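You operate a simulated robot arm through the tools that you are given. There is no shell and no other tool.

The job below is to be done with a simulated robot arm. You get a single attempt, and the scene is never put back.

## Task
Slot the white card into the reader and book its goods and count.
Fine: card down in the slot; one line booked, goods and count as on the card; nothing dropped, dented or pinched.

Only the result counts: the job must be done as asked and must still hold three seconds after the hand-in. Knocking over, shifting, dropping, spilling or breaking anything else fails it.

## Robot
A 6-joint arm with a two-finger gripper, fixed in place. Base frame: the origin is on the floor under the middle of its stand, x ahead of it, y to its left, z up; the work surface is at about z = 0.88. Readings come in m, rad, newtons and seconds.
With the tool pointing down near the work surface it reaches from about 0.44 to 0.84 m from the base axis. Its first joint turns from -2.897 to 2.897 rad. Payload 1.66 kg.
The tool frame sits at the grasp point between the pads (the TCP): z along the fingers, y along the line on which they close. The tips reach 0.016 m beyond it. The gripper opens to 0.111 m; its body begins 0.104 m behind the TCP.
Orientation is told as [roll, pitch, yaw] about the base's x, y, z axes, in that order, counted from this pose: with the fingers straight down and closing along the base's y, the tool's x points along the base's -x, its y along +y and its z along -z.

## Interface
- The arm moves only by the tool arm_command. Its argument "increments" is a list of rows, each a list of 7 numbers: the shift along the tool's x, y, z in cm, then the turn, a rotation vector about the tool's x, y, z in rad, then the opening in per cent of the stroke, from 0 (shut) to 100 (fully open). In form: [[dx, dy, dz, wx, wy, wz, jaw], ...]. A call has 1 to 20 rows; each row is the pose to reach, as a shift and turn from the pose commanded when the call began, along the tool's axes at that moment. Each row takes 0.2 s and may step no farther than 0.05 m and 0.15 rad from the row before; otherwise, or with a gripper value out of range, the whole call is refused. A pose out of reach is approached as far as the arm can. The call stops where the force on the tool passes 40 N (or 10 N more than at its start, if that is more) or the arm is blocked; 0.2 s more then pass. Each finger travels about 0.1698 m/s and halts on what it meets, pressing with about 21 N; the grip force reading is that of the motor and also rises with nothing between the fingers. The clock runs only during rows and for 0.2 s after the last one: add rows that repeat a pose to give the fingers time. The reply holds the time, the measured pose of the TCP, the force on the tool along the base axes, the opening and the grip force, in the units named above and with some noise, with the torque about the TCP (base axes, N m) and any sound that the robot's microphone picked up.
- Cameras (640 x 400 px; columns grow to the right, rows downward): "scene" is fixed at [0.3864, -0.5044, 1.6411]; the picture's right is [1.00, 0.09, 0.00], its down [0.08, -0.94, -0.32] and it looks along [-0.03, 0.32, -0.95] (base axes); focal length 319 px, centre (320, 200). "wrist" rides on the gripper at [0.07, 0.014, -0.143] in the tool frame; the picture's right is [-0.19, 0.98, 0.00], its down [-0.87, -0.17, -0.47] and it looks along [-0.46, -0.09, 0.88] (tool axes); focal length 230 px, centre (320, 200). There is no depth. A picture from a camera that has moved, and an enlarged one, comes with that camera's place and axes in the base frame and with its lens. The place of the scene camera against the robot may be out by one fixed shift of up to 0.018 m in any direction.
- get_image(camera): a new picture of that camera. The clock stands still meanwhile.
- lift_body(by): moves the trunk up (or, below 0, down) by that many m; the arm rides with it, the base frame stays. It gives what a move gives, with no picture.
- inspect(camera, box): a new picture of the part [left, top, right, bottom] of that camera's present view, enlarged. The clock stands still meanwhile.
- sign_off(): hands the job in; it is judged then, once.

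Nothing tells you positions but the pictures and the camera data. Unless the task says otherwise, let go and move clear before handing in.

The tools are called after ">>>" as a command line: name --pt "numbers of a row" for each row, then --argument value for the rest, lists and objects as JSON in quotes. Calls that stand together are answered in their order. arm_command: Moves the arm, as the interface text tells. Its arguments: {"type":"object","properties":{"increments":{"type":"array","items":{"type":"array","items":{"type":"number"}}}},"required":["increments"]} The other tools are called the same way: lift_body (by) moves the trunk up or down; get_image (camera) takes a picture; inspect (camera, box) takes an enlarged picture of a part of a camera's view; sign_off () hands the job in.

At the start:

```text
t: 0.0
eef_pos: [0.2642, -0.2766, 1.2648]
tcp_rot: [0.0, 0.0, -0.001]
force: [0.8, 0.2, 0.1]
moment: [0.01, -0.03, -0.03]
gripper_width: 0.1107
finger_force: 0.1
trunk travel left (down, up): [-0.225, 0.365]
```

scene: 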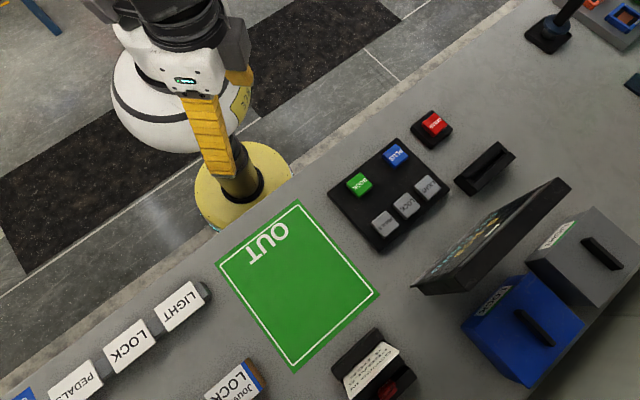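
wrist: 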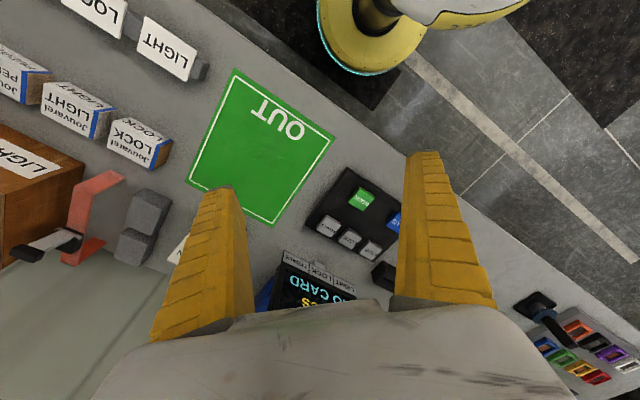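

I see a counter with a button panel, a card reader slot, a screen, boxes and a holder that seems to carry a white card. I start by enlarging the pictures before I move anything.

>>> inspect --camera "scene" --box '[320, 100, 480, 200]'

>>> inspect --camera "scene" --box '[320, 180, 480, 280]'

>>> inspect --camera "scene" --box '[300, 310, 444, 400]'

>>> inspect --camera "wrist" --box '[240, 160, 432, 320]'

>>> inspect --camera "scene" --box '[400, 160, 640, 310]'

>>> inspect --camera "wrist" --box '[0, 60, 256, 280]'

```text
4.00 times, centred on (400, 150) of scene
camera zoom: at [0.3864, -0.5044, 1.6411], right [1.0, 0.09, 0.0], down [0.08, -0.94, -0.32], along [-0.03, 0.32, -0.95], focal length 1276 px, centre (0, 400)
```

zoom: 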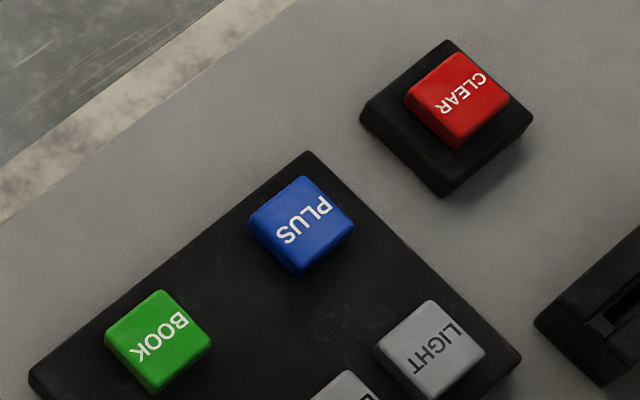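

```text
4.00 times, centred on (400, 230) of scene
camera zoom: at [0.3864, -0.5044, 1.6411], right [1.0, 0.09, 0.0], down [0.08, -0.94, -0.32], along [-0.03, 0.32, -0.95], focal length 1276 px, centre (0, 80)
```

zoom: 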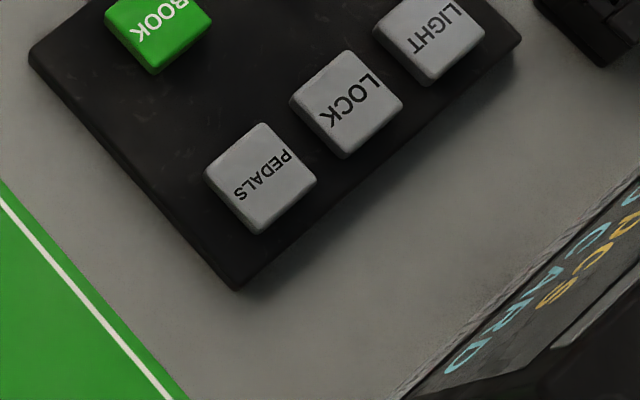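

```text
4.44 times, centred on (372, 355) of scene
camera zoom: at [0.3864, -0.5044, 1.6411], right [1.0, 0.09, 0.0], down [0.08, -0.94, -0.32], along [-0.03, 0.32, -0.95], focal length 1417 px, centre (89, -489)
```

zoom: 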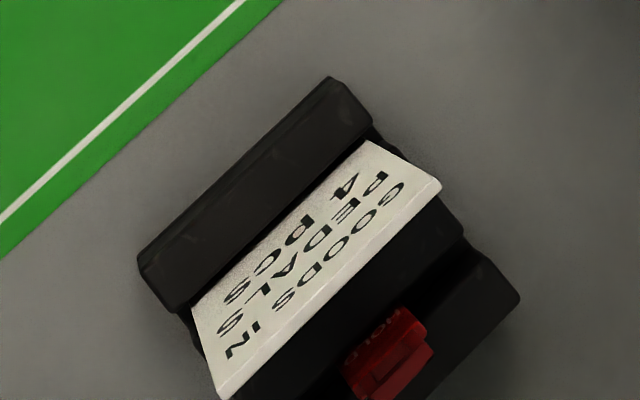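

```text
2.50 times, centred on (336, 240) of wrist
camera zoom: at [0.1952, -0.2635, 1.4064], right [0.19, 0.98, 0.0], down [0.87, -0.17, 0.47], along [0.46, -0.09, -0.88], focal length 575 px, centre (280, 100)
```

zoom: 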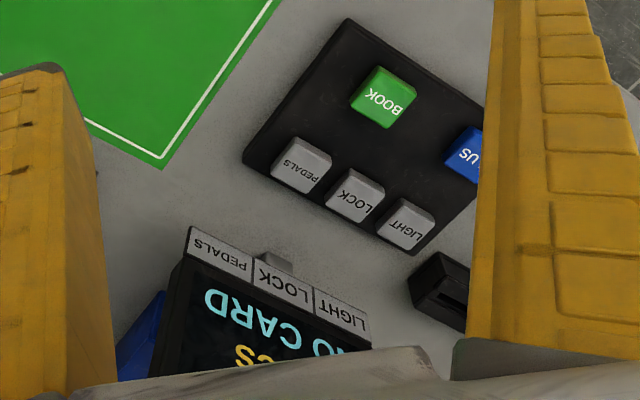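

```text
2.67 times, centred on (520, 235) of scene
camera zoom: at [0.3864, -0.5044, 1.6411], right [1.0, 0.09, 0.0], down [0.08, -0.94, -0.32], along [-0.03, 0.32, -0.95], focal length 850 px, centre (-213, 107)
```

zoom: 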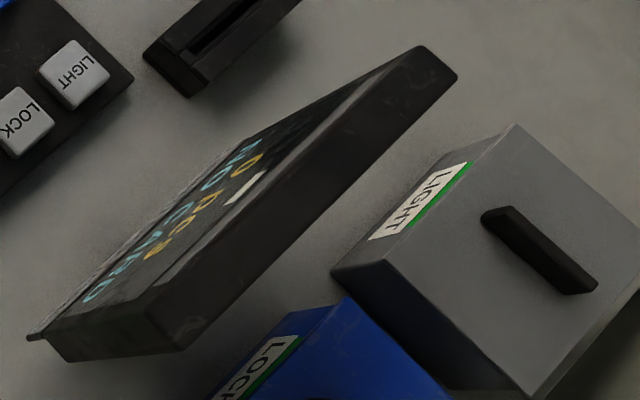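

```text
1.82 times, centred on (128, 170) of wrist
camera zoom: at [0.1952, -0.2635, 1.4064], right [0.19, 0.98, 0.0], down [0.87, -0.17, 0.47], along [0.46, -0.09, -0.88], focal length 418 px, centre (669, 254)
```

zoom: 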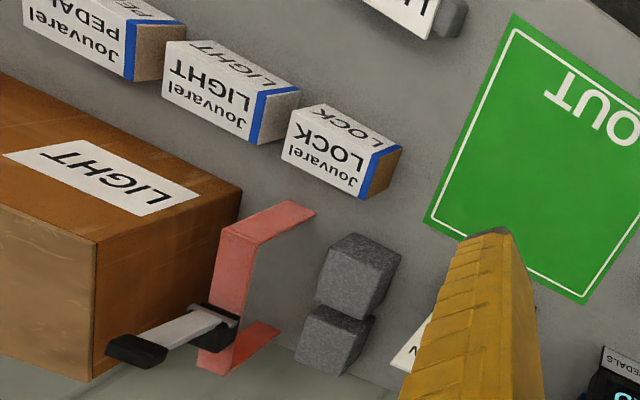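

The white card seems to sit tilted in a black holder with a red piece near (0.50, -0.61). The reader slot is near (0.77, -0.14) and the button panel near (0.6, -0.15). I will move high above the counter towards the card to read it with the wrist camera.

>>> arm_command --pt "-1.5 -4 0 0 0 0 100" --pt "-3 -8 0 0 0 0 100" --pt "-4.5 -12 0 0 0 0 100" --pt "-6 -16 1 0 0 0 100" --pt "-7.5 -20 2 0 0 0 100" --pt "-9 -24 4 0 0 0 100" --pt "-10 -28 6 0 0 0 100" --pt "-10 -30 8 0 0 0 100"

>>> get_image --camera "wrist"

>>> get_image --camera "scene"

```text
t: 1.8
eef_pos: [0.3621, -0.5779, 1.1817]
tcp_rot: [0.0, 0.0, 0.001]
force: [0.5, 0.2, -0.6]
moment: [0.03, 0.01, 0.02]
gripper_width: 0.111
finger_force: 0.1
trunk travel left (down, up): [-0.225, 0.365]
```

```text
taken
camera wrist: at [0.2937, -0.565, 1.3238], right [0.19, 0.98, 0.0], down [0.87, -0.17, 0.47], along [0.46, -0.09, -0.88], focal length 230 px, centre (320, 200)
```

wrist: 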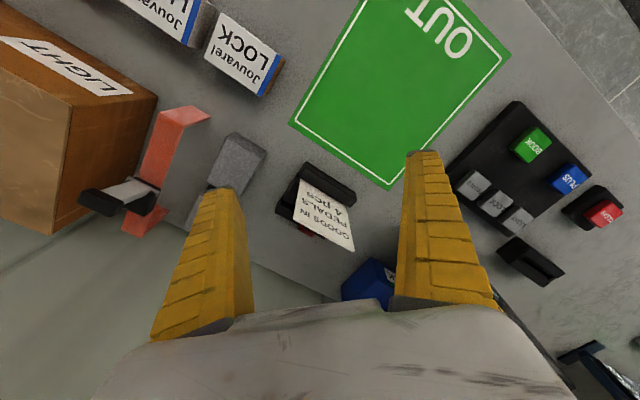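

```text
taken
```

scene: 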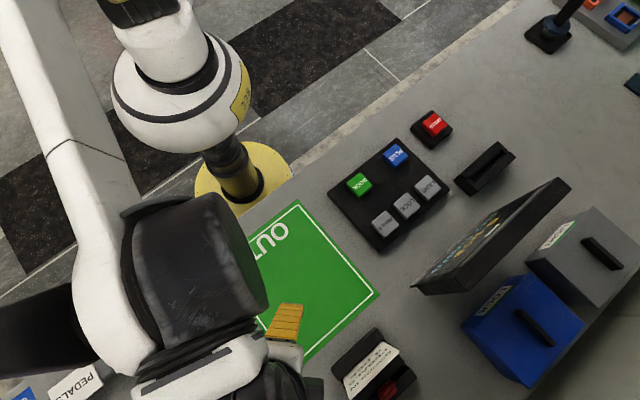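

>>> inspect --camera "wrist" --box '[270, 150, 366, 260]'

>>> inspect --camera "wrist" --box '[480, 220, 580, 300]'

>>> inspect --camera "wrist" --box '[540, 280, 640, 400]'

```text
3.64 times, centred on (318, 205) of wrist
camera zoom: at [0.2937, -0.565, 1.3238], right [0.19, 0.98, 0.0], down [0.87, -0.17, 0.47], along [0.46, -0.09, -0.88], focal length 837 px, centre (327, 182)
```

zoom: 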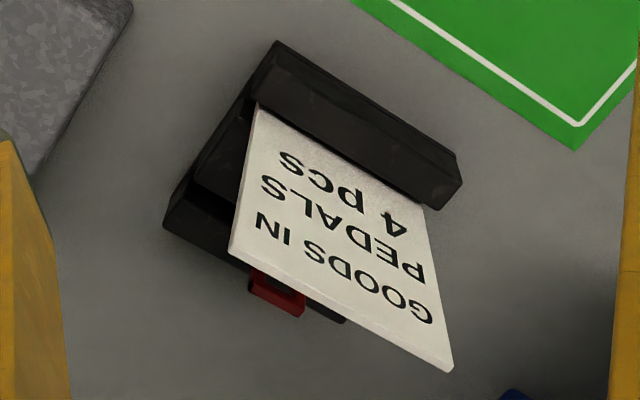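

```text
5.00 times, centred on (530, 260) of wrist
camera zoom: at [0.2937, -0.565, 1.3238], right [0.19, 0.98, 0.0], down [0.87, -0.17, 0.47], along [0.46, -0.09, -0.88], focal length 1150 px, centre (-730, -100)
```

zoom: 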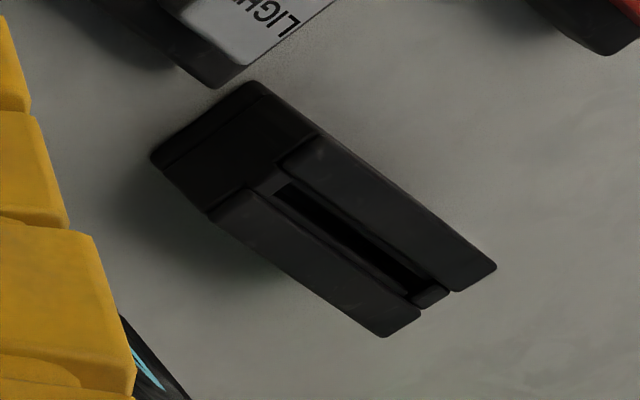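

```text
3.33 times, centred on (590, 340) of wrist
camera zoom: at [0.2937, -0.565, 1.3238], right [0.19, 0.98, 0.0], down [0.87, -0.17, 0.47], along [0.46, -0.09, -0.88], focal length 767 px, centre (-580, -267)
```

zoom: 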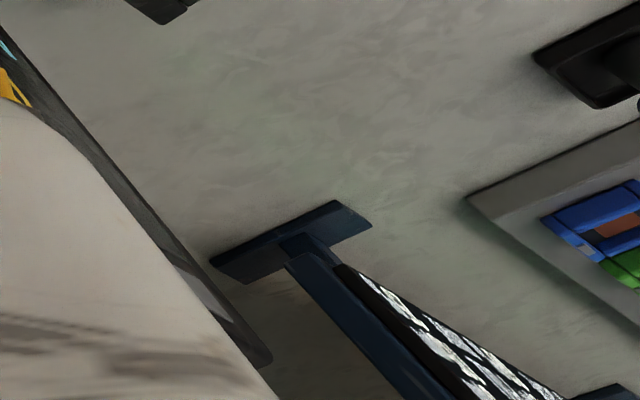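

The card reads "GOODS IN / PEDALS / 4 PCS". From the two views it stands nearly upright in a holder, about 0.10 m wide, centred near (0.48, -0.595) with its top edge near z = 1.07. Next I enlarge the red piece behind it.

>>> inspect --camera "scene" --box '[352, 355, 424, 400]'

>>> inspect --camera "scene" --box '[445, 130, 525, 205]'

>>> inspect --camera "scene" --box '[410, 180, 570, 300]'

```text
8.89 times, centred on (388, 378) of scene
camera zoom: at [0.3864, -0.5044, 1.6411], right [1.0, 0.09, 0.0], down [0.08, -0.94, -0.32], along [-0.03, 0.32, -0.95], focal length 2835 px, centre (-284, -1378)
```

zoom: 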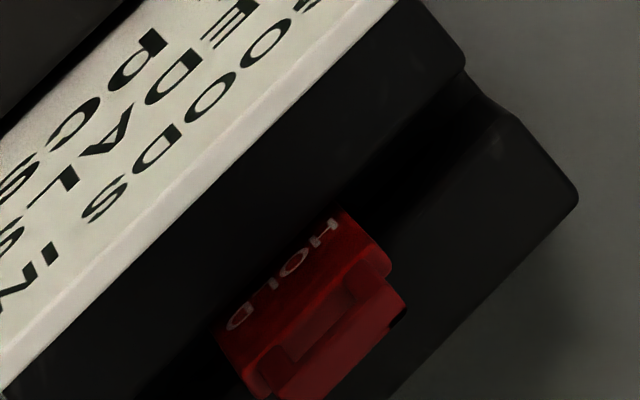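

```text
5.33 times, centred on (485, 168) of scene
camera zoom: at [0.3864, -0.5044, 1.6411], right [1.0, 0.09, 0.0], down [0.08, -0.94, -0.32], along [-0.03, 0.32, -0.95], focal length 1701 px, centre (-560, 373)
```

zoom: 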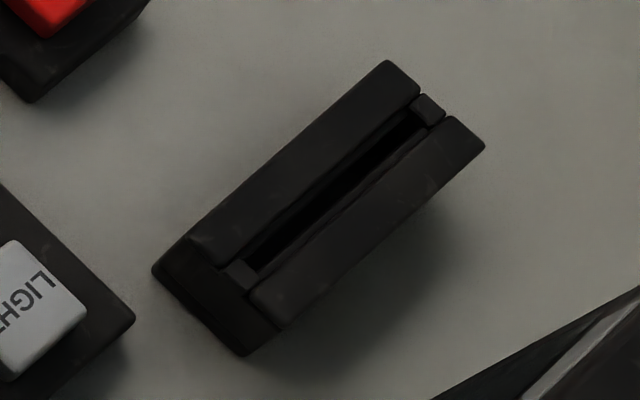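

```text
3.33 times, centred on (490, 240) of scene
camera zoom: at [0.3864, -0.5044, 1.6411], right [1.0, 0.09, 0.0], down [0.08, -0.94, -0.32], along [-0.03, 0.32, -0.95], focal length 1063 px, centre (-247, 67)
```

zoom: 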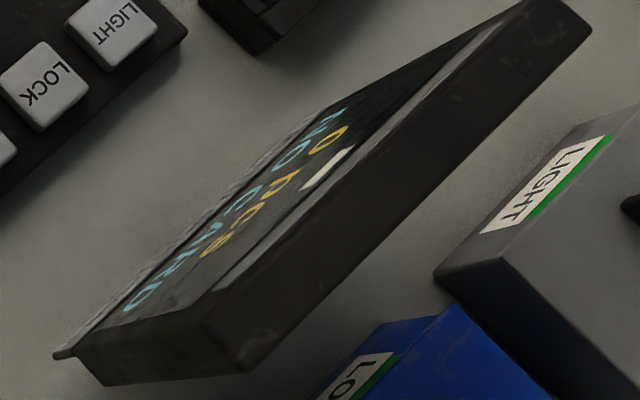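

The red piece is a latch marked "HOLD" behind the card, so I need to see how it works before pulling anything. I will turn the wrist by 45° and view the holder from its side.

>>> arm_command --pt "-0.5 -1.5 0 0 0 -0.14 100" --pt "-1 -3 0 0 0 -0.28 100" --pt "-1.5 -4.5 0 0 0 -0.42 100" --pt "-2 -6 0 0 0 -0.56 100" --pt "-2.5 -7.5 0 0 0 -0.7 100" --pt "-3 -9 0 0 0 -0.785 100" --pt "-3 -9 0 0 0 -0.785 100"

>>> get_image --camera "wrist"

```text
t: 3.4
eef_pos: [0.3962, -0.6669, 1.1835]
tcp_rot: [0.0, -0.001, 0.786]
force: [0.4, 0.8, -0.9]
moment: [-0.03, 0.0, -0.01]
gripper_width: 0.1108
finger_force: 0.1
trunk travel left (down, up): [-0.225, 0.365]
```

```text
taken
camera wrist: at [0.3371, -0.7067, 1.3267], right [-0.56, 0.83, 0.0], down [0.73, 0.49, 0.47], along [0.39, 0.26, -0.88], focal length 230 px, centre (320, 200)
```

wrist: 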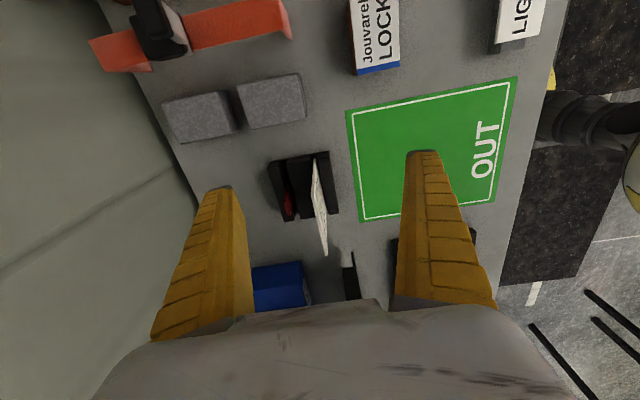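

>>> inspect --camera "wrist" --box '[256, 140, 352, 260]'

>>> inspect --camera "wrist" --box '[264, 155, 312, 225]'

```text
3.33 times, centred on (304, 200) of wrist
camera zoom: at [0.3371, -0.7067, 1.3267], right [-0.56, 0.83, 0.0], down [0.73, 0.49, 0.47], along [0.39, 0.26, -0.88], focal length 767 px, centre (373, 200)
```

zoom: 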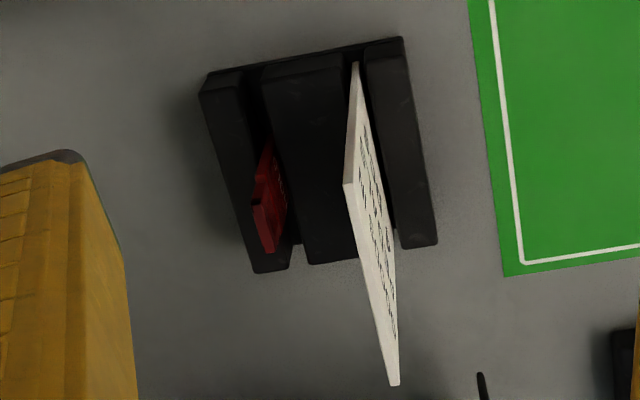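

```text
5.71 times, centred on (288, 190) of wrist
camera zoom: at [0.3371, -0.7067, 1.3267], right [-0.56, 0.83, 0.0], down [0.73, 0.49, 0.47], along [0.39, 0.26, -0.88], focal length 1315 px, centre (503, 257)
```

zoom: 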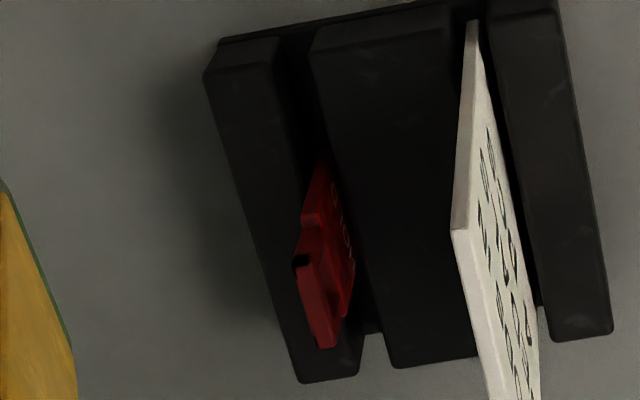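

The red piece is another card ("HOLD") in the rear groove, and it must stay where it is. From the two wrist views the white card stands upright with its top centre at about (0.501, -0.598, 1.045), 0.11 m wide at 45°. Next I look at the reader and the screen.

>>> arm_command --pt "-4 0.8 0 0 0 0 100" --pt "-8.5 1.7 0 0 0 0 100" --pt "-13 2.7 0 0 0 0 100" --pt "-17.5 3.7 0 0 0 0 100" --pt "-22 4.8 0 0 0 0 100" --pt "-26.5 5.9 0 0 0 0 100" --pt "-31 7 0 0 0 0 100" --pt "-35.5 8 0 0 0 0 100" --pt "-40 9 0 0 0 0 100" --pt "-44 10 0 0 0 0 100" --pt "-44 10 0 0 0 0 100"

>>> get_image --camera "wrist"

>>> get_image --camera "scene"

```text
t: 5.8
eef_pos: [0.6357, -0.2865, 1.1878]
tcp_rot: [-0.001, 0.0, 0.784]
force: [0.2, 0.5, -0.2]
moment: [-0.02, -0.03, -0.01]
gripper_width: 0.111
finger_force: 0.1
trunk travel left (down, up): [-0.225, 0.365]
```

```text
taken
camera wrist: at [0.5772, -0.3264, 1.3298], right [-0.56, 0.83, 0.0], down [0.73, 0.49, 0.47], along [0.39, 0.26, -0.88], focal length 230 px, centre (320, 200)
```

wrist: 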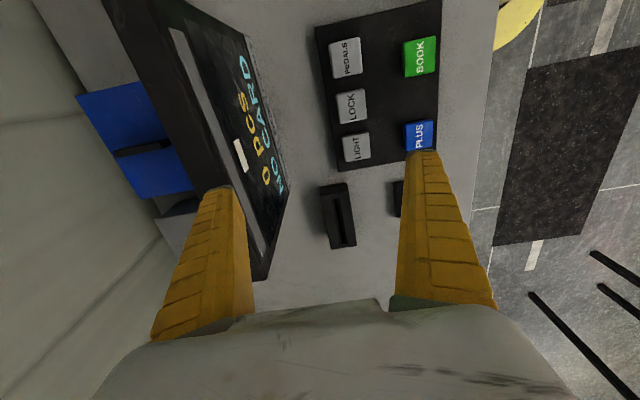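

```text
taken
```

scene: 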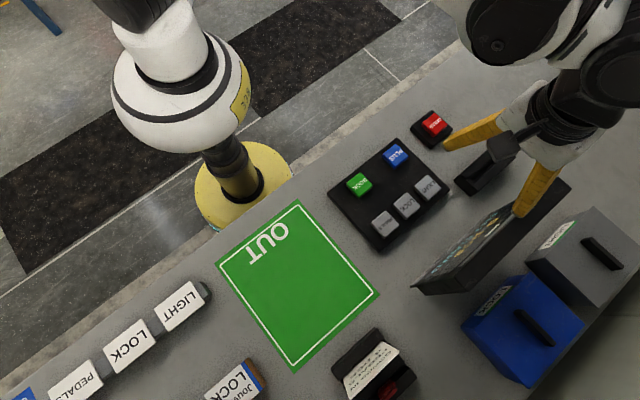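

>>> inspect --camera "wrist" --box '[304, 170, 368, 260]'

>>> inspect --camera "wrist" --box '[130, 0, 300, 280]'

>>> inspect --camera "wrist" --box '[310, 0, 450, 190]'

```text
4.44 times, centred on (336, 215) of wrist
camera zoom: at [0.5772, -0.3264, 1.3298], right [-0.56, 0.83, 0.0], down [0.73, 0.49, 0.47], along [0.39, 0.26, -0.88], focal length 1022 px, centre (249, 133)
```

zoom: 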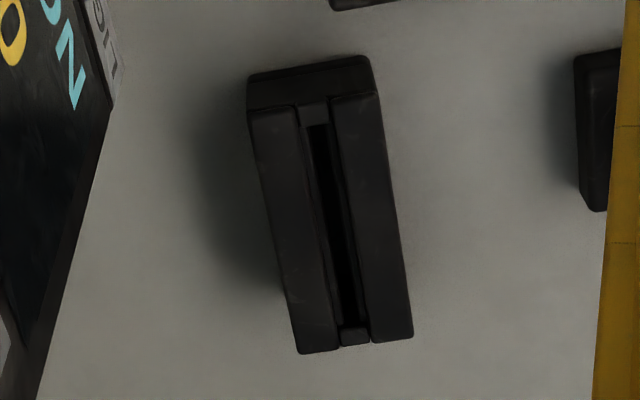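

```text
1.43 times, centred on (215, 140) of wrist
camera zoom: at [0.5772, -0.3264, 1.3298], right [-0.56, 0.83, 0.0], down [0.73, 0.49, 0.47], along [0.39, 0.26, -0.88], focal length 329 px, centre (470, 286)
```

zoom: 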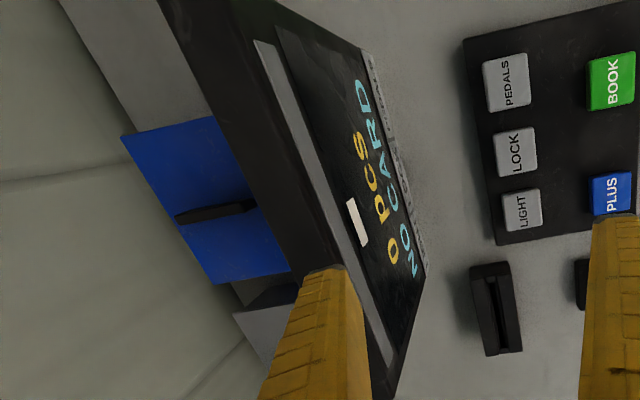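

```text
2.11 times, centred on (380, 95) of wrist
camera zoom: at [0.5772, -0.3264, 1.3298], right [-0.56, 0.83, 0.0], down [0.73, 0.49, 0.47], along [0.39, 0.26, -0.88], focal length 484 px, centre (194, 421)
```

zoom: 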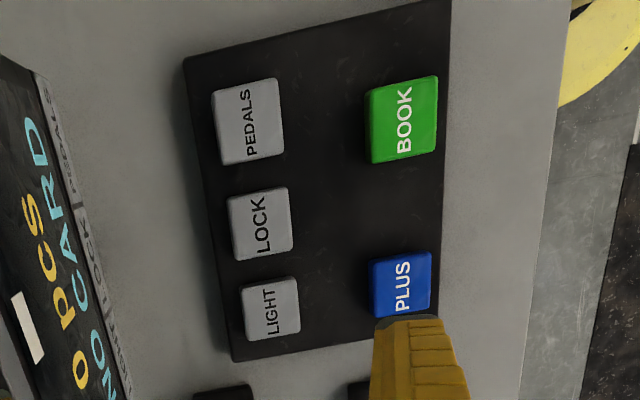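

The reader slot runs at about 45°, centred near (0.781, -0.138) with its top near z = 0.915. The screen shows "NO CARD, 0 PCS", and the PEDALS, LOCK, LIGHT, PLUS and BOOK buttons are in clear view. I go back above the card to line up the grasp.

>>> arm_command --pt "4.5 -1.8 0 0 0 0 100" --pt "9 -3.6 0 0 0 0 100" --pt "13.5 -5.4 0 0 0 0 100" --pt "18 -7.2 0 0 0 0 100" --pt "22.5 -9 0 0 0 0 100" --pt "27 -10.8 0 0 0 0 100" --pt "31.5 -12.5 0 0 0 0 100" --pt "31.5 -12.5 0 0 0 0 100"

>>> get_image --camera "wrist"

>>> inspect --camera "wrist" --box '[270, 50, 370, 220]'

```text
t: 7.6
eef_pos: [0.5004, -0.5986, 1.1821]
tcp_rot: [0.0, -0.002, 0.785]
force: [0.3, -1.1, -0.7]
moment: [0.01, 0.03, -0.03]
gripper_width: 0.111
finger_force: 0.1
trunk travel left (down, up): [-0.225, 0.365]
```

```text
taken
camera wrist: at [0.4424, -0.6377, 1.3254], right [-0.56, 0.83, 0.0], down [0.73, 0.49, 0.47], along [0.39, 0.26, -0.88], focal length 230 px, centre (320, 200)
```

wrist: 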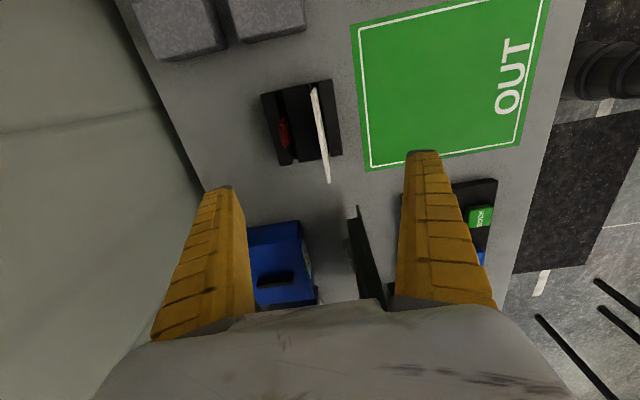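

```text
2.35 times, centred on (320, 135) of wrist
camera zoom: at [0.4424, -0.6377, 1.3254], right [-0.56, 0.83, 0.0], down [0.73, 0.49, 0.47], along [0.39, 0.26, -0.88], focal length 541 px, centre (320, 353)
```

zoom: 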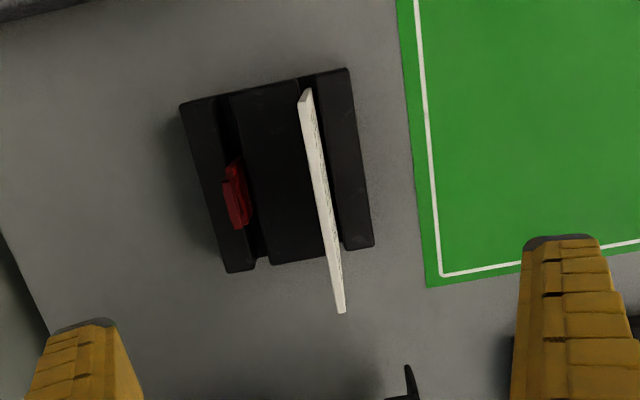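

>>> inspect --camera "wrist" --box '[300, 75, 340, 135]'

>>> inspect --camera "wrist" --box '[300, 130, 350, 190]'

```text
6.67 times, centred on (320, 105) of wrist
camera zoom: at [0.4424, -0.6377, 1.3254], right [-0.56, 0.83, 0.0], down [0.73, 0.49, 0.47], along [0.39, 0.26, -0.88], focal length 1534 px, centre (320, 833)
```

zoom: 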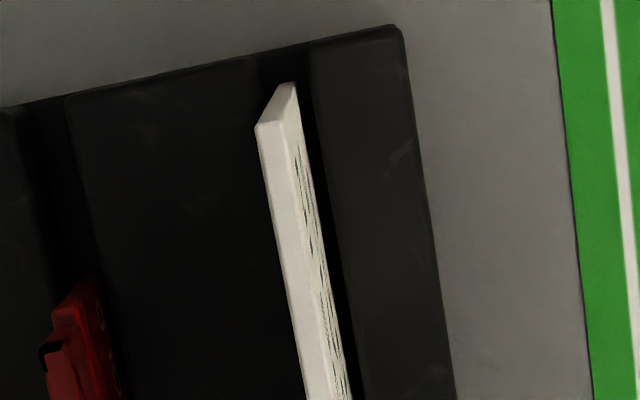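

```text
6.67 times, centred on (325, 160) of wrist
camera zoom: at [0.4424, -0.6377, 1.3254], right [-0.56, 0.83, 0.0], down [0.73, 0.49, 0.47], along [0.39, 0.26, -0.88], focal length 1534 px, centre (287, 467)
```

zoom: 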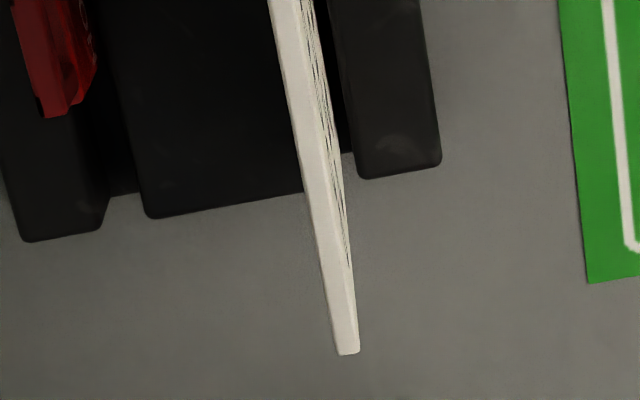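

The card's top edge is centred at about (0.499, -0.597), 4.5 mm thick, at 44.7°, so the present 45° yaw fits. I shift 2 mm, descend so the pads overlap the top 3 cm of the card, and close partly to check the centring.

>>> arm_command --pt "0 0.2 0 0 0 0 100" --pt "0 0.2 3 0 0 0 100" --pt "0 0.2 6 0 0 0 100" --pt "0 0.2 9 0 0 0 100" --pt "0 0.2 12 0 0 0 100" --pt "0 0.2 14 0 0 0 60" --pt "0 0.2 15.2 0 0 0 25" --pt "0 0.2 15.2 0 0 0 25"

>>> get_image --camera "wrist"

>>> inspect --camera "wrist" --box '[260, 100, 380, 260]'

```text
t: 9.4
eef_pos: [0.4977, -0.5961, 1.031]
tcp_rot: [0.001, 0.0, 0.785]
force: [0.3, 0.3, -0.2]
moment: [0.01, 0.03, -0.01]
gripper_width: 0.0304
finger_force: 1.7
trunk travel left (down, up): [-0.225, 0.365]
```

```text
taken
camera wrist: at [0.44, -0.6356, 1.1727], right [-0.56, 0.83, 0.0], down [0.73, 0.49, 0.47], along [0.39, 0.26, -0.88], focal length 230 px, centre (320, 200)
```

wrist: 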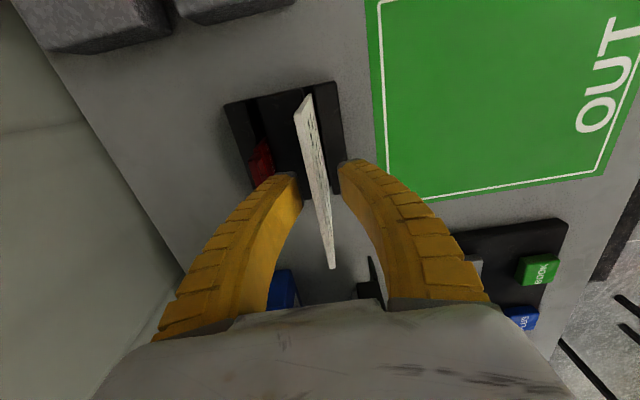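

```text
2.50 times, centred on (320, 180) of wrist
camera zoom: at [0.44, -0.6356, 1.1727], right [-0.56, 0.83, 0.0], down [0.73, 0.49, 0.47], along [0.39, 0.26, -0.88], focal length 575 px, centre (320, 250)
```

zoom: 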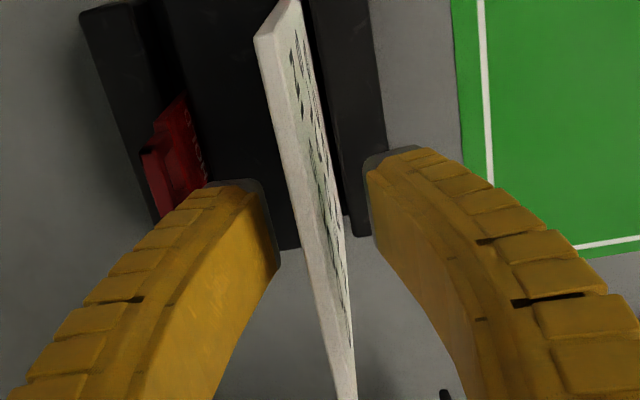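

The card sits within about 1 mm of centre between the fingers. I shift 1 mm and close on it.

>>> arm_command --pt "0 -0.1 0 0 0 0 25" --pt "0 -0.1 0 0 0 0 12" --pt "0 -0.1 0 0 0 0 6" --pt "0 -0.1 0 0 0 0 0" --pt "0 -0.1 0 0 0 0 0" --pt "0 -0.1 0 0 0 0 0"

>>> inspect --camera "wrist" --box '[260, 80, 380, 280]'

```text
t: 10.8
eef_pos: [0.4973, -0.5963, 1.031]
tcp_rot: [0.0, 0.0, 0.784]
force: [0.2, -0.2, 2.8]
moment: [-0.02, 0.01, -0.02]
gripper_width: 0.006
finger_force: 20.8
trunk travel left (down, up): [-0.225, 0.365]
```

```text
2.00 times, centred on (320, 180) of wrist
camera zoom: at [0.4404, -0.6359, 1.1738], right [-0.56, 0.83, 0.0], down [0.73, 0.49, 0.47], along [0.39, 0.26, -0.88], focal length 460 px, centre (320, 240)
```

zoom: 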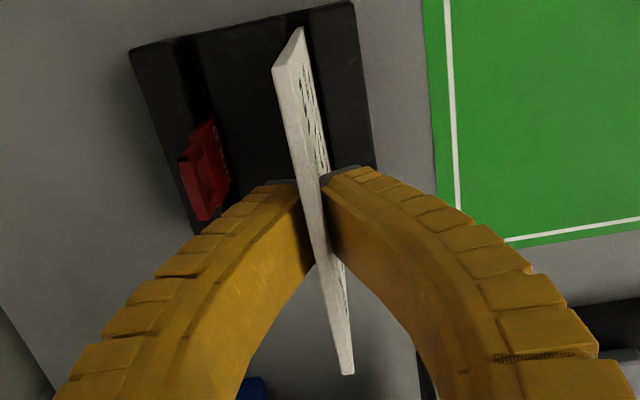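

The card is gripped with an opening of 6 mm and a grip force of 20.8 N. I lift it straight up slowly and watch the force.

>>> arm_command --pt "0 0 -0.5 0 0 0 0" --pt "0 0 -1 0 0 0 0" --pt "0 0 -2 0 0 0 0" --pt "0 0 -3 0 0 0 0" --pt "0 0 -3 0 0 0 0"

>>> inspect --camera "wrist" --box '[220, 40, 420, 280]'

>>> get_image --camera "scene"

```text
t: 12.0
eef_pos: [0.4995, -0.5967, 1.0616]
tcp_rot: [0.001, 0.0, 0.786]
force: [-0.1, 0.9, -0.4]
moment: [0.02, 0.01, -0.01]
gripper_width: 0.0061
finger_force: 20.7
trunk travel left (down, up): [-0.225, 0.365]
```

```text
1.67 times, centred on (320, 160) of wrist
camera zoom: at [0.4413, -0.6366, 1.2041], right [-0.56, 0.83, 0.0], down [0.73, 0.49, 0.47], along [0.39, 0.26, -0.88], focal length 384 px, centre (320, 267)
```

zoom: 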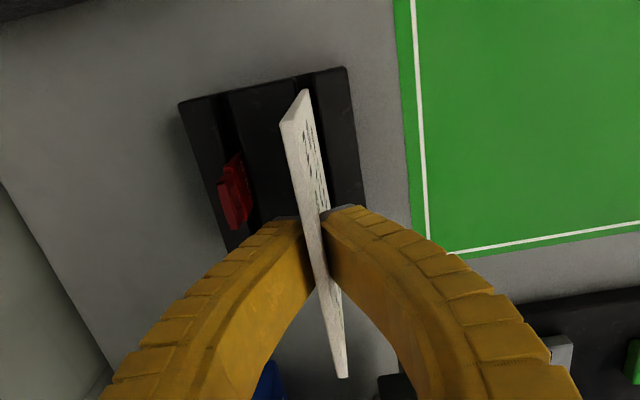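

```text
taken
```

scene: 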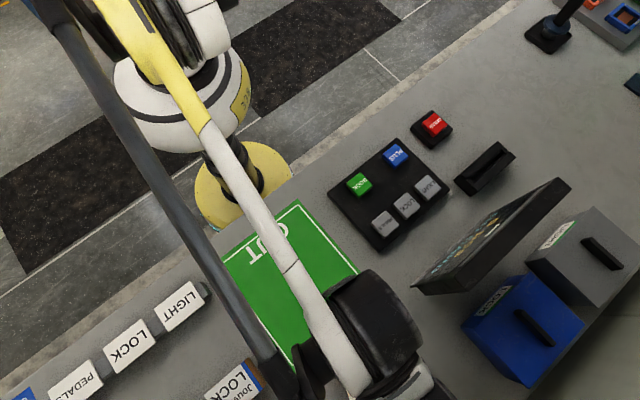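

The card came free and moves with the hand, and the holder and the red card stay put. I lift higher, move inward away from the screen, then travel along towards the reader.

>>> arm_command --pt "0 0 -4 0 0 0 0" --pt "0 0 -8 0 0 0 0" --pt "0 0 -11.8 0 0 0 0" --pt "0 4 -11.8 0 0 0 0" --pt "0 8 -11.8 0 0 0 0" --pt "-2 11.5 -11.8 0 0 0 0" --pt "-6 12.5 -11.8 0 0 0 0" --pt "-10 12.5 -11.8 0 0 0 0" --pt "-14 12.5 -11.8 0 0 0 0" --pt "-18 12.5 -11.8 0 0 0 0" --pt "-22 12.5 -11.8 0 0 0 0" --pt "-26 12.5 -11.8 0 0 0 0" --pt "-30 12.5 -11.8 0 0 0 0" --pt "-34 12.5 -11.8 0 0 0 0" --pt "-38 12.5 -11.8 0 0 0 0" --pt "-42 12.5 -11.8 0 0 0 0" --pt "-45 12.5 -11.8 0 0 0 0" --pt "-45 12.5 -11.8 0 0 0 0"

>>> get_image --camera "wrist"

>>> get_image --camera "scene"

```text
t: 15.8
eef_pos: [0.7279, -0.1901, 1.1765]
tcp_rot: [-0.001, 0.0, 0.785]
force: [0.3, 0.3, 0.1]
moment: [0.01, 0.04, -0.01]
gripper_width: 0.006
finger_force: 21.6
trunk travel left (down, up): [-0.225, 0.365]
```

```text
taken
camera wrist: at [0.67, -0.2291, 1.32], right [-0.56, 0.83, 0.0], down [0.73, 0.49, 0.47], along [0.39, 0.26, -0.88], focal length 230 px, centre (320, 200)
```

wrist: 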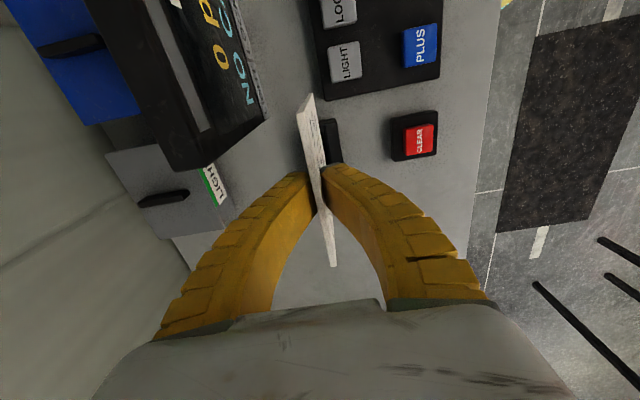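

```text
taken
```

scene: 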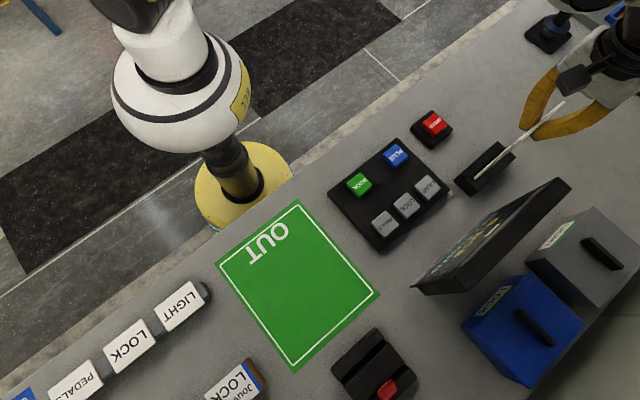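

>>> inspect --camera "wrist" --box '[280, 80, 370, 180]'

>>> inspect --camera "scene" --box '[445, 60, 605, 200]'

```text
4.00 times, centred on (325, 130) of wrist
camera zoom: at [0.67, -0.2291, 1.32], right [-0.56, 0.83, 0.0], down [0.73, 0.49, 0.47], along [0.39, 0.26, -0.88], focal length 920 px, centre (300, 480)
```

zoom: 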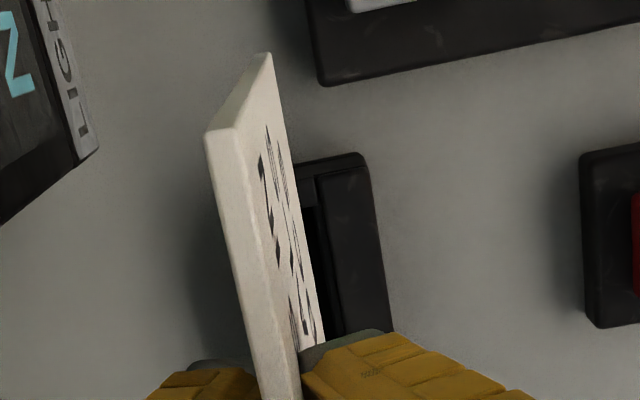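

```text
2.86 times, centred on (525, 130) of scene
camera zoom: at [0.3864, -0.5044, 1.6411], right [1.0, 0.09, 0.0], down [0.08, -0.94, -0.32], along [-0.03, 0.32, -0.95], focal length 911 px, centre (-266, 400)
```

zoom: 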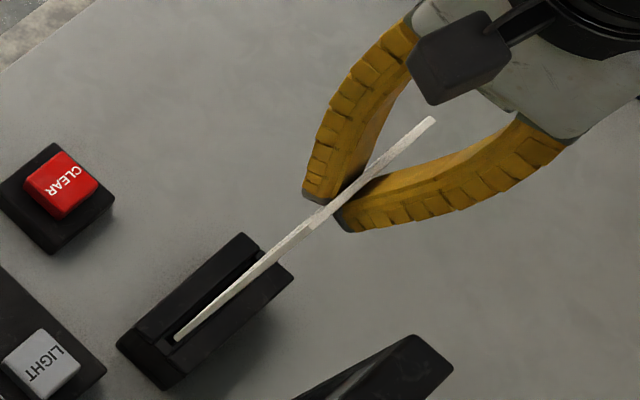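

The card hangs straight in the hand, its bottom edge about 0.15 m below the TCP, and the holder and red card are untouched. To measure the slot precisely I move 8 cm towards the robot so the card does not cover it, and look down at it.

>>> arm_command --pt "0 2 -2 0 0 0 0" --pt "0 5 -4 0 0 0 0" --pt "-2 8 -6 0 0 0 0" --pt "-5 8 -7.5 0 0 0 0" --pt "-7 8 -7.5 0 0 0 0" --pt "-7 8 -7.5 0 0 0 0"

>>> get_image --camera "wrist"

>>> inspect --camera "wrist" --box '[250, 80, 330, 180]'

```text
t: 17.2
eef_pos: [0.7235, -0.0819, 1.2556]
tcp_rot: [0.001, 0.0, 0.785]
force: [-0.4, -0.5, 0.3]
moment: [-0.01, 0.04, -0.02]
gripper_width: 0.0059
finger_force: 21.3
trunk travel left (down, up): [-0.225, 0.365]
```

```text
taken
camera wrist: at [0.6646, -0.1212, 1.3972], right [-0.56, 0.83, 0.0], down [0.73, 0.49, 0.47], along [0.39, 0.26, -0.88], focal length 230 px, centre (320, 200)
```

wrist: 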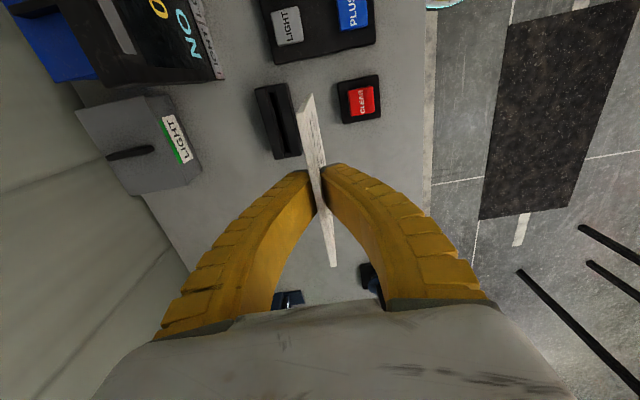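

```text
4.00 times, centred on (290, 130) of wrist
camera zoom: at [0.6646, -0.1212, 1.3972], right [-0.56, 0.83, 0.0], down [0.73, 0.49, 0.47], along [0.39, 0.26, -0.88], focal length 920 px, centre (440, 480)
```

zoom: 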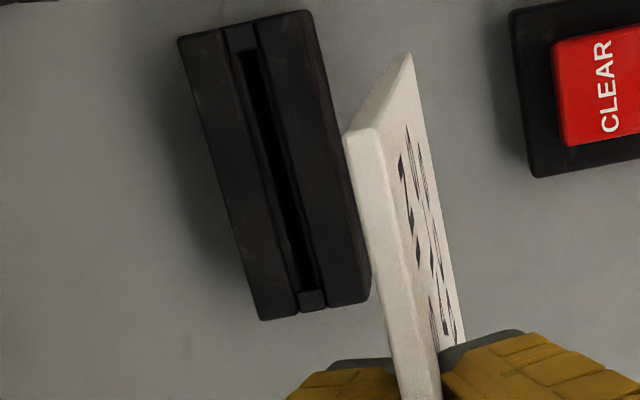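

>>> inspect --camera "wrist" --box '[262, 78, 310, 120]'

>>> inspect --camera "wrist" --box '[266, 120, 314, 162]'

```text
9.52 times, centred on (286, 99) of wrist
camera zoom: at [0.6646, -0.1212, 1.3972], right [-0.56, 0.83, 0.0], down [0.73, 0.49, 0.47], along [0.39, 0.26, -0.88], focal length 2191 px, centre (644, 1162)
```

zoom: 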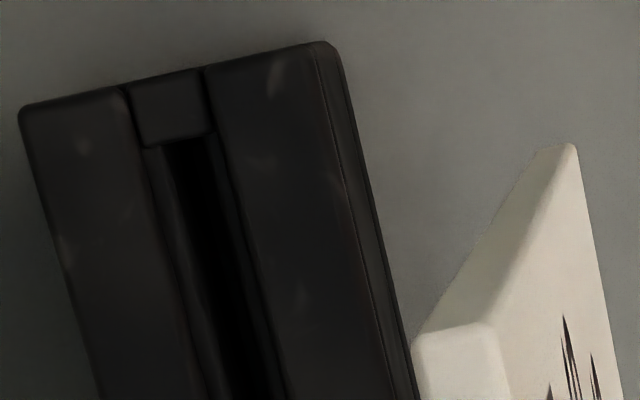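

```text
9.52 times, centred on (290, 141) of wrist
camera zoom: at [0.6646, -0.1212, 1.3972], right [-0.56, 0.83, 0.0], down [0.73, 0.49, 0.47], along [0.39, 0.26, -0.88], focal length 2191 px, centre (606, 762)
```

zoom: 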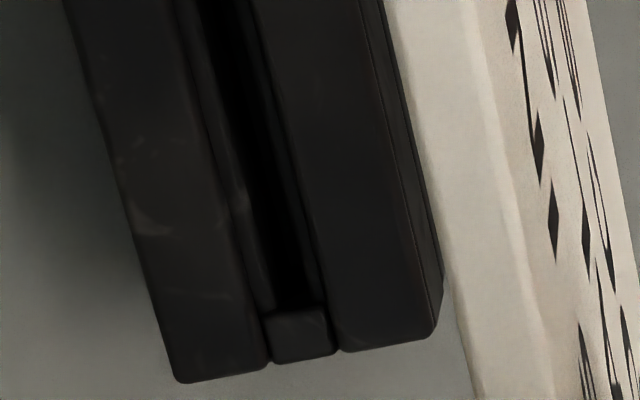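

The slot centre now measures about 0.4 cm along tool x and -8.2 cm along tool y from the TCP, aligned with the present yaw, and it is about 0.117 m long and 13 mm wide at the top. I move over it and descend until the card's edge is just above it.

>>> arm_command --pt "0.37 -2 0 0 0 0 0" --pt "0.37 -5 0 0 0 0 0" --pt "0.37 -8.2 0 0 0 0 0" --pt "0.37 -8.2 3 0 0 0 0" --pt "0.37 -8.2 6 0 0 0 0" --pt "0.37 -8.2 9 0 0 0 0" --pt "0.37 -8.2 12 0 0 0 0" --pt "0.37 -8.2 14 0 0 0 0" --pt "0.37 -8.2 16 0 0 0 0" --pt "0.37 -8.2 16 0 0 0 0"

>>> get_image --camera "wrist"

>>> inspect --camera "wrist" --box '[270, 60, 370, 180]'

>>> inspect --camera "scene" --box '[430, 60, 600, 210]'

```text
t: 19.4
eef_pos: [0.7778, -0.142, 1.0944]
tcp_rot: [0.001, 0.001, 0.785]
force: [0.3, 0.0, -0.6]
moment: [-0.01, -0.01, 0.01]
gripper_width: 0.0059
finger_force: 20.5
trunk travel left (down, up): [-0.225, 0.365]
```

```text
taken
camera wrist: at [0.7197, -0.1817, 1.2362], right [-0.56, 0.83, 0.0], down [0.73, 0.49, 0.47], along [0.39, 0.26, -0.88], focal length 230 px, centre (320, 200)
```

wrist: 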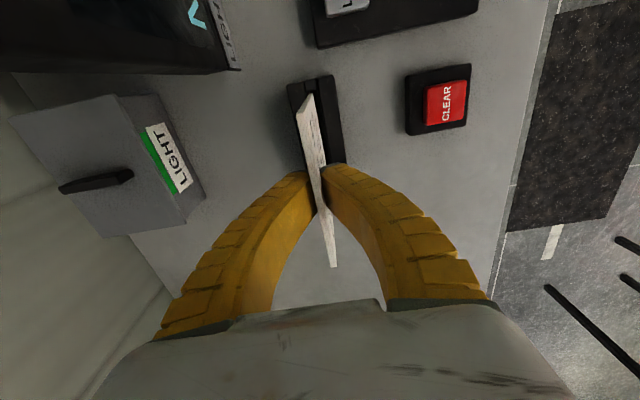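

```text
3.33 times, centred on (320, 120) of wrist
camera zoom: at [0.7197, -0.1817, 1.2362], right [-0.56, 0.83, 0.0], down [0.73, 0.49, 0.47], along [0.39, 0.26, -0.88], focal length 767 px, centre (320, 467)
```

zoom: 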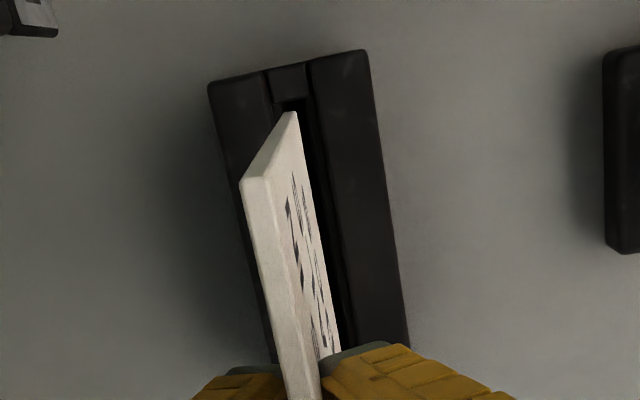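

```text
2.67 times, centred on (515, 135) of scene
camera zoom: at [0.3864, -0.5044, 1.6411], right [1.0, 0.09, 0.0], down [0.08, -0.94, -0.32], along [-0.03, 0.32, -0.95], focal length 850 px, centre (-200, 373)
```

zoom: 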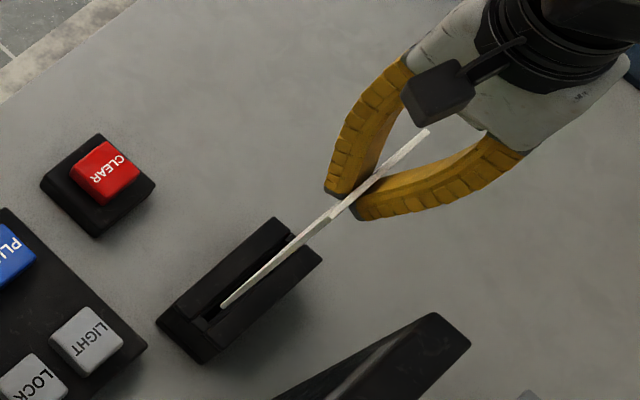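

>>> inspect --camera "wrist" --box '[295, 70, 343, 112]'

>>> inspect --camera "wrist" --box '[285, 100, 349, 180]'

```text
9.52 times, centred on (319, 91) of wrist
camera zoom: at [0.7197, -0.1817, 1.2362], right [-0.56, 0.83, 0.0], down [0.73, 0.49, 0.47], along [0.39, 0.26, -0.88], focal length 2191 px, centre (330, 1238)
```

zoom: 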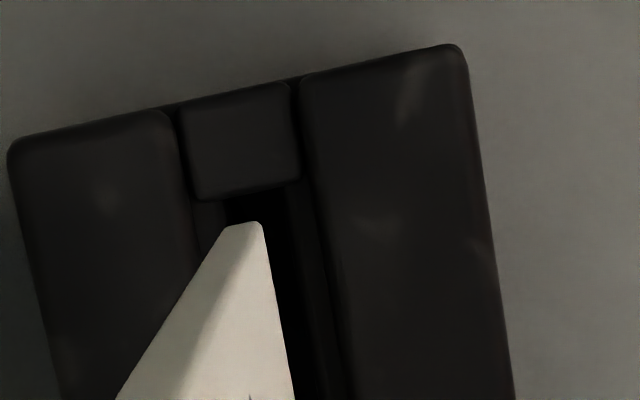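

```text
5.00 times, centred on (317, 140) of wrist
camera zoom: at [0.7197, -0.1817, 1.2362], right [-0.56, 0.83, 0.0], down [0.73, 0.49, 0.47], along [0.39, 0.26, -0.88], focal length 1150 px, centre (335, 500)
```

zoom: 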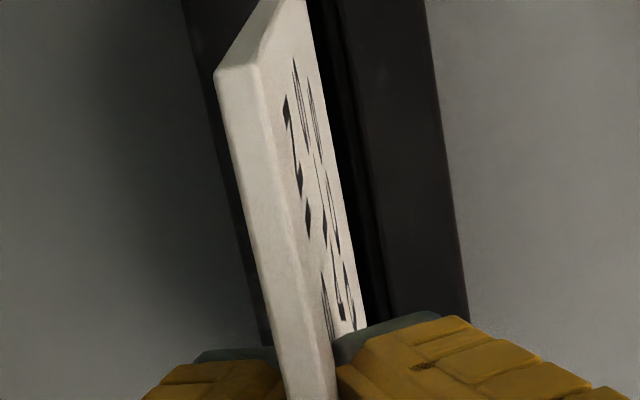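

The card's edge is centred over the slot to within about 1 mm. I shift 0.8 mm along tool x and lower it by 3 cm into the slot.

>>> arm_command --pt "-0.08 0 0.5 0 0 0 0" --pt "-0.08 0 1.0 0 0 0 0" --pt "-0.08 0 1.5 0 0 0 0" --pt "-0.08 0 2.0 0 0 0 0" --pt "-0.08 0 2.5 0 0 0 0" --pt "-0.08 0 3.0 0 0 0 0"

>>> inspect --camera "wrist" --box '[285, 50, 365, 150]'

>>> inspect --camera "scene" --box '[430, 60, 600, 210]'

```text
t: 20.8
eef_pos: [0.7793, -0.1433, 1.0643]
tcp_rot: [0.001, 0.0, 0.786]
force: [-0.2, 0.4, 0.3]
moment: [0.02, 0.0, -0.02]
gripper_width: 0.0061
finger_force: 20.8
trunk travel left (down, up): [-0.225, 0.365]
```

```text
4.00 times, centred on (325, 100) of wrist
camera zoom: at [0.7204, -0.1826, 1.2068], right [-0.56, 0.83, 0.0], down [0.73, 0.49, 0.47], along [0.39, 0.26, -0.88], focal length 920 px, centre (300, 600)
```

zoom: 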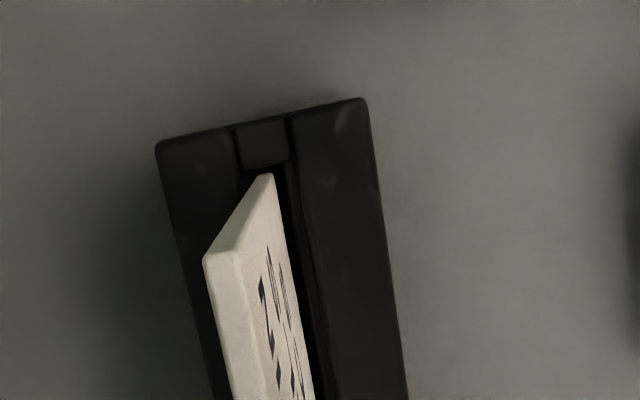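

```text
2.67 times, centred on (515, 135) of scene
camera zoom: at [0.3864, -0.5044, 1.6411], right [1.0, 0.09, 0.0], down [0.08, -0.94, -0.32], along [-0.03, 0.32, -0.95], focal length 850 px, centre (-200, 373)
```

zoom: 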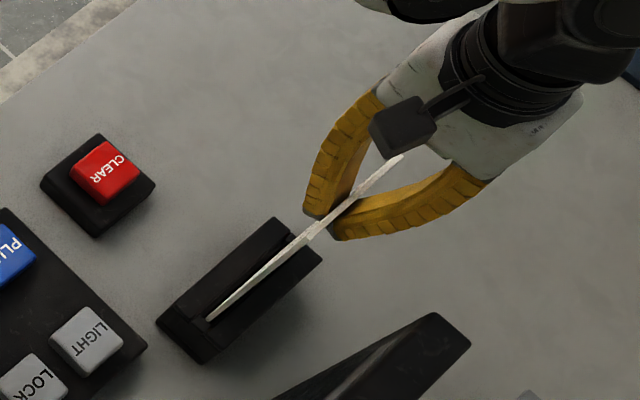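

>>> inspect --camera "wrist" --box '[300, 72, 340, 107]'

>>> inspect --camera "scene" --box '[465, 120, 555, 195]'

```text
11.43 times, centred on (320, 90) of wrist
camera zoom: at [0.7204, -0.1826, 1.2068], right [-0.56, 0.83, 0.0], down [0.73, 0.49, 0.47], along [0.39, 0.26, -0.88], focal length 2629 px, centre (320, 1463)
```

zoom: 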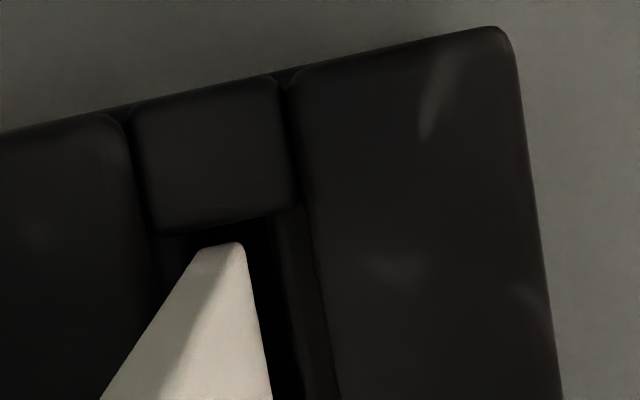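

```text
5.33 times, centred on (510, 158) of scene
camera zoom: at [0.3864, -0.5044, 1.6411], right [1.0, 0.09, 0.0], down [0.08, -0.94, -0.32], along [-0.03, 0.32, -0.95], focal length 1701 px, centre (-693, 427)
```

zoom: 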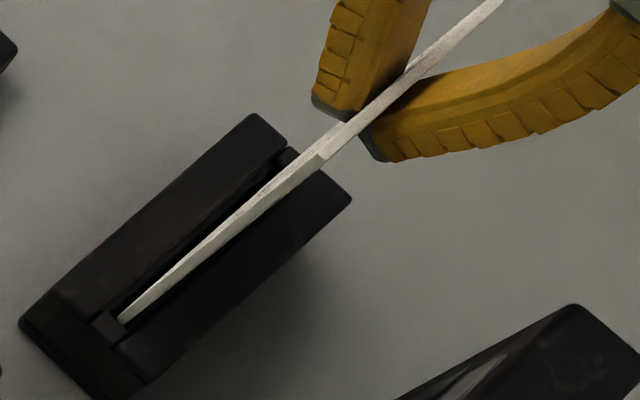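

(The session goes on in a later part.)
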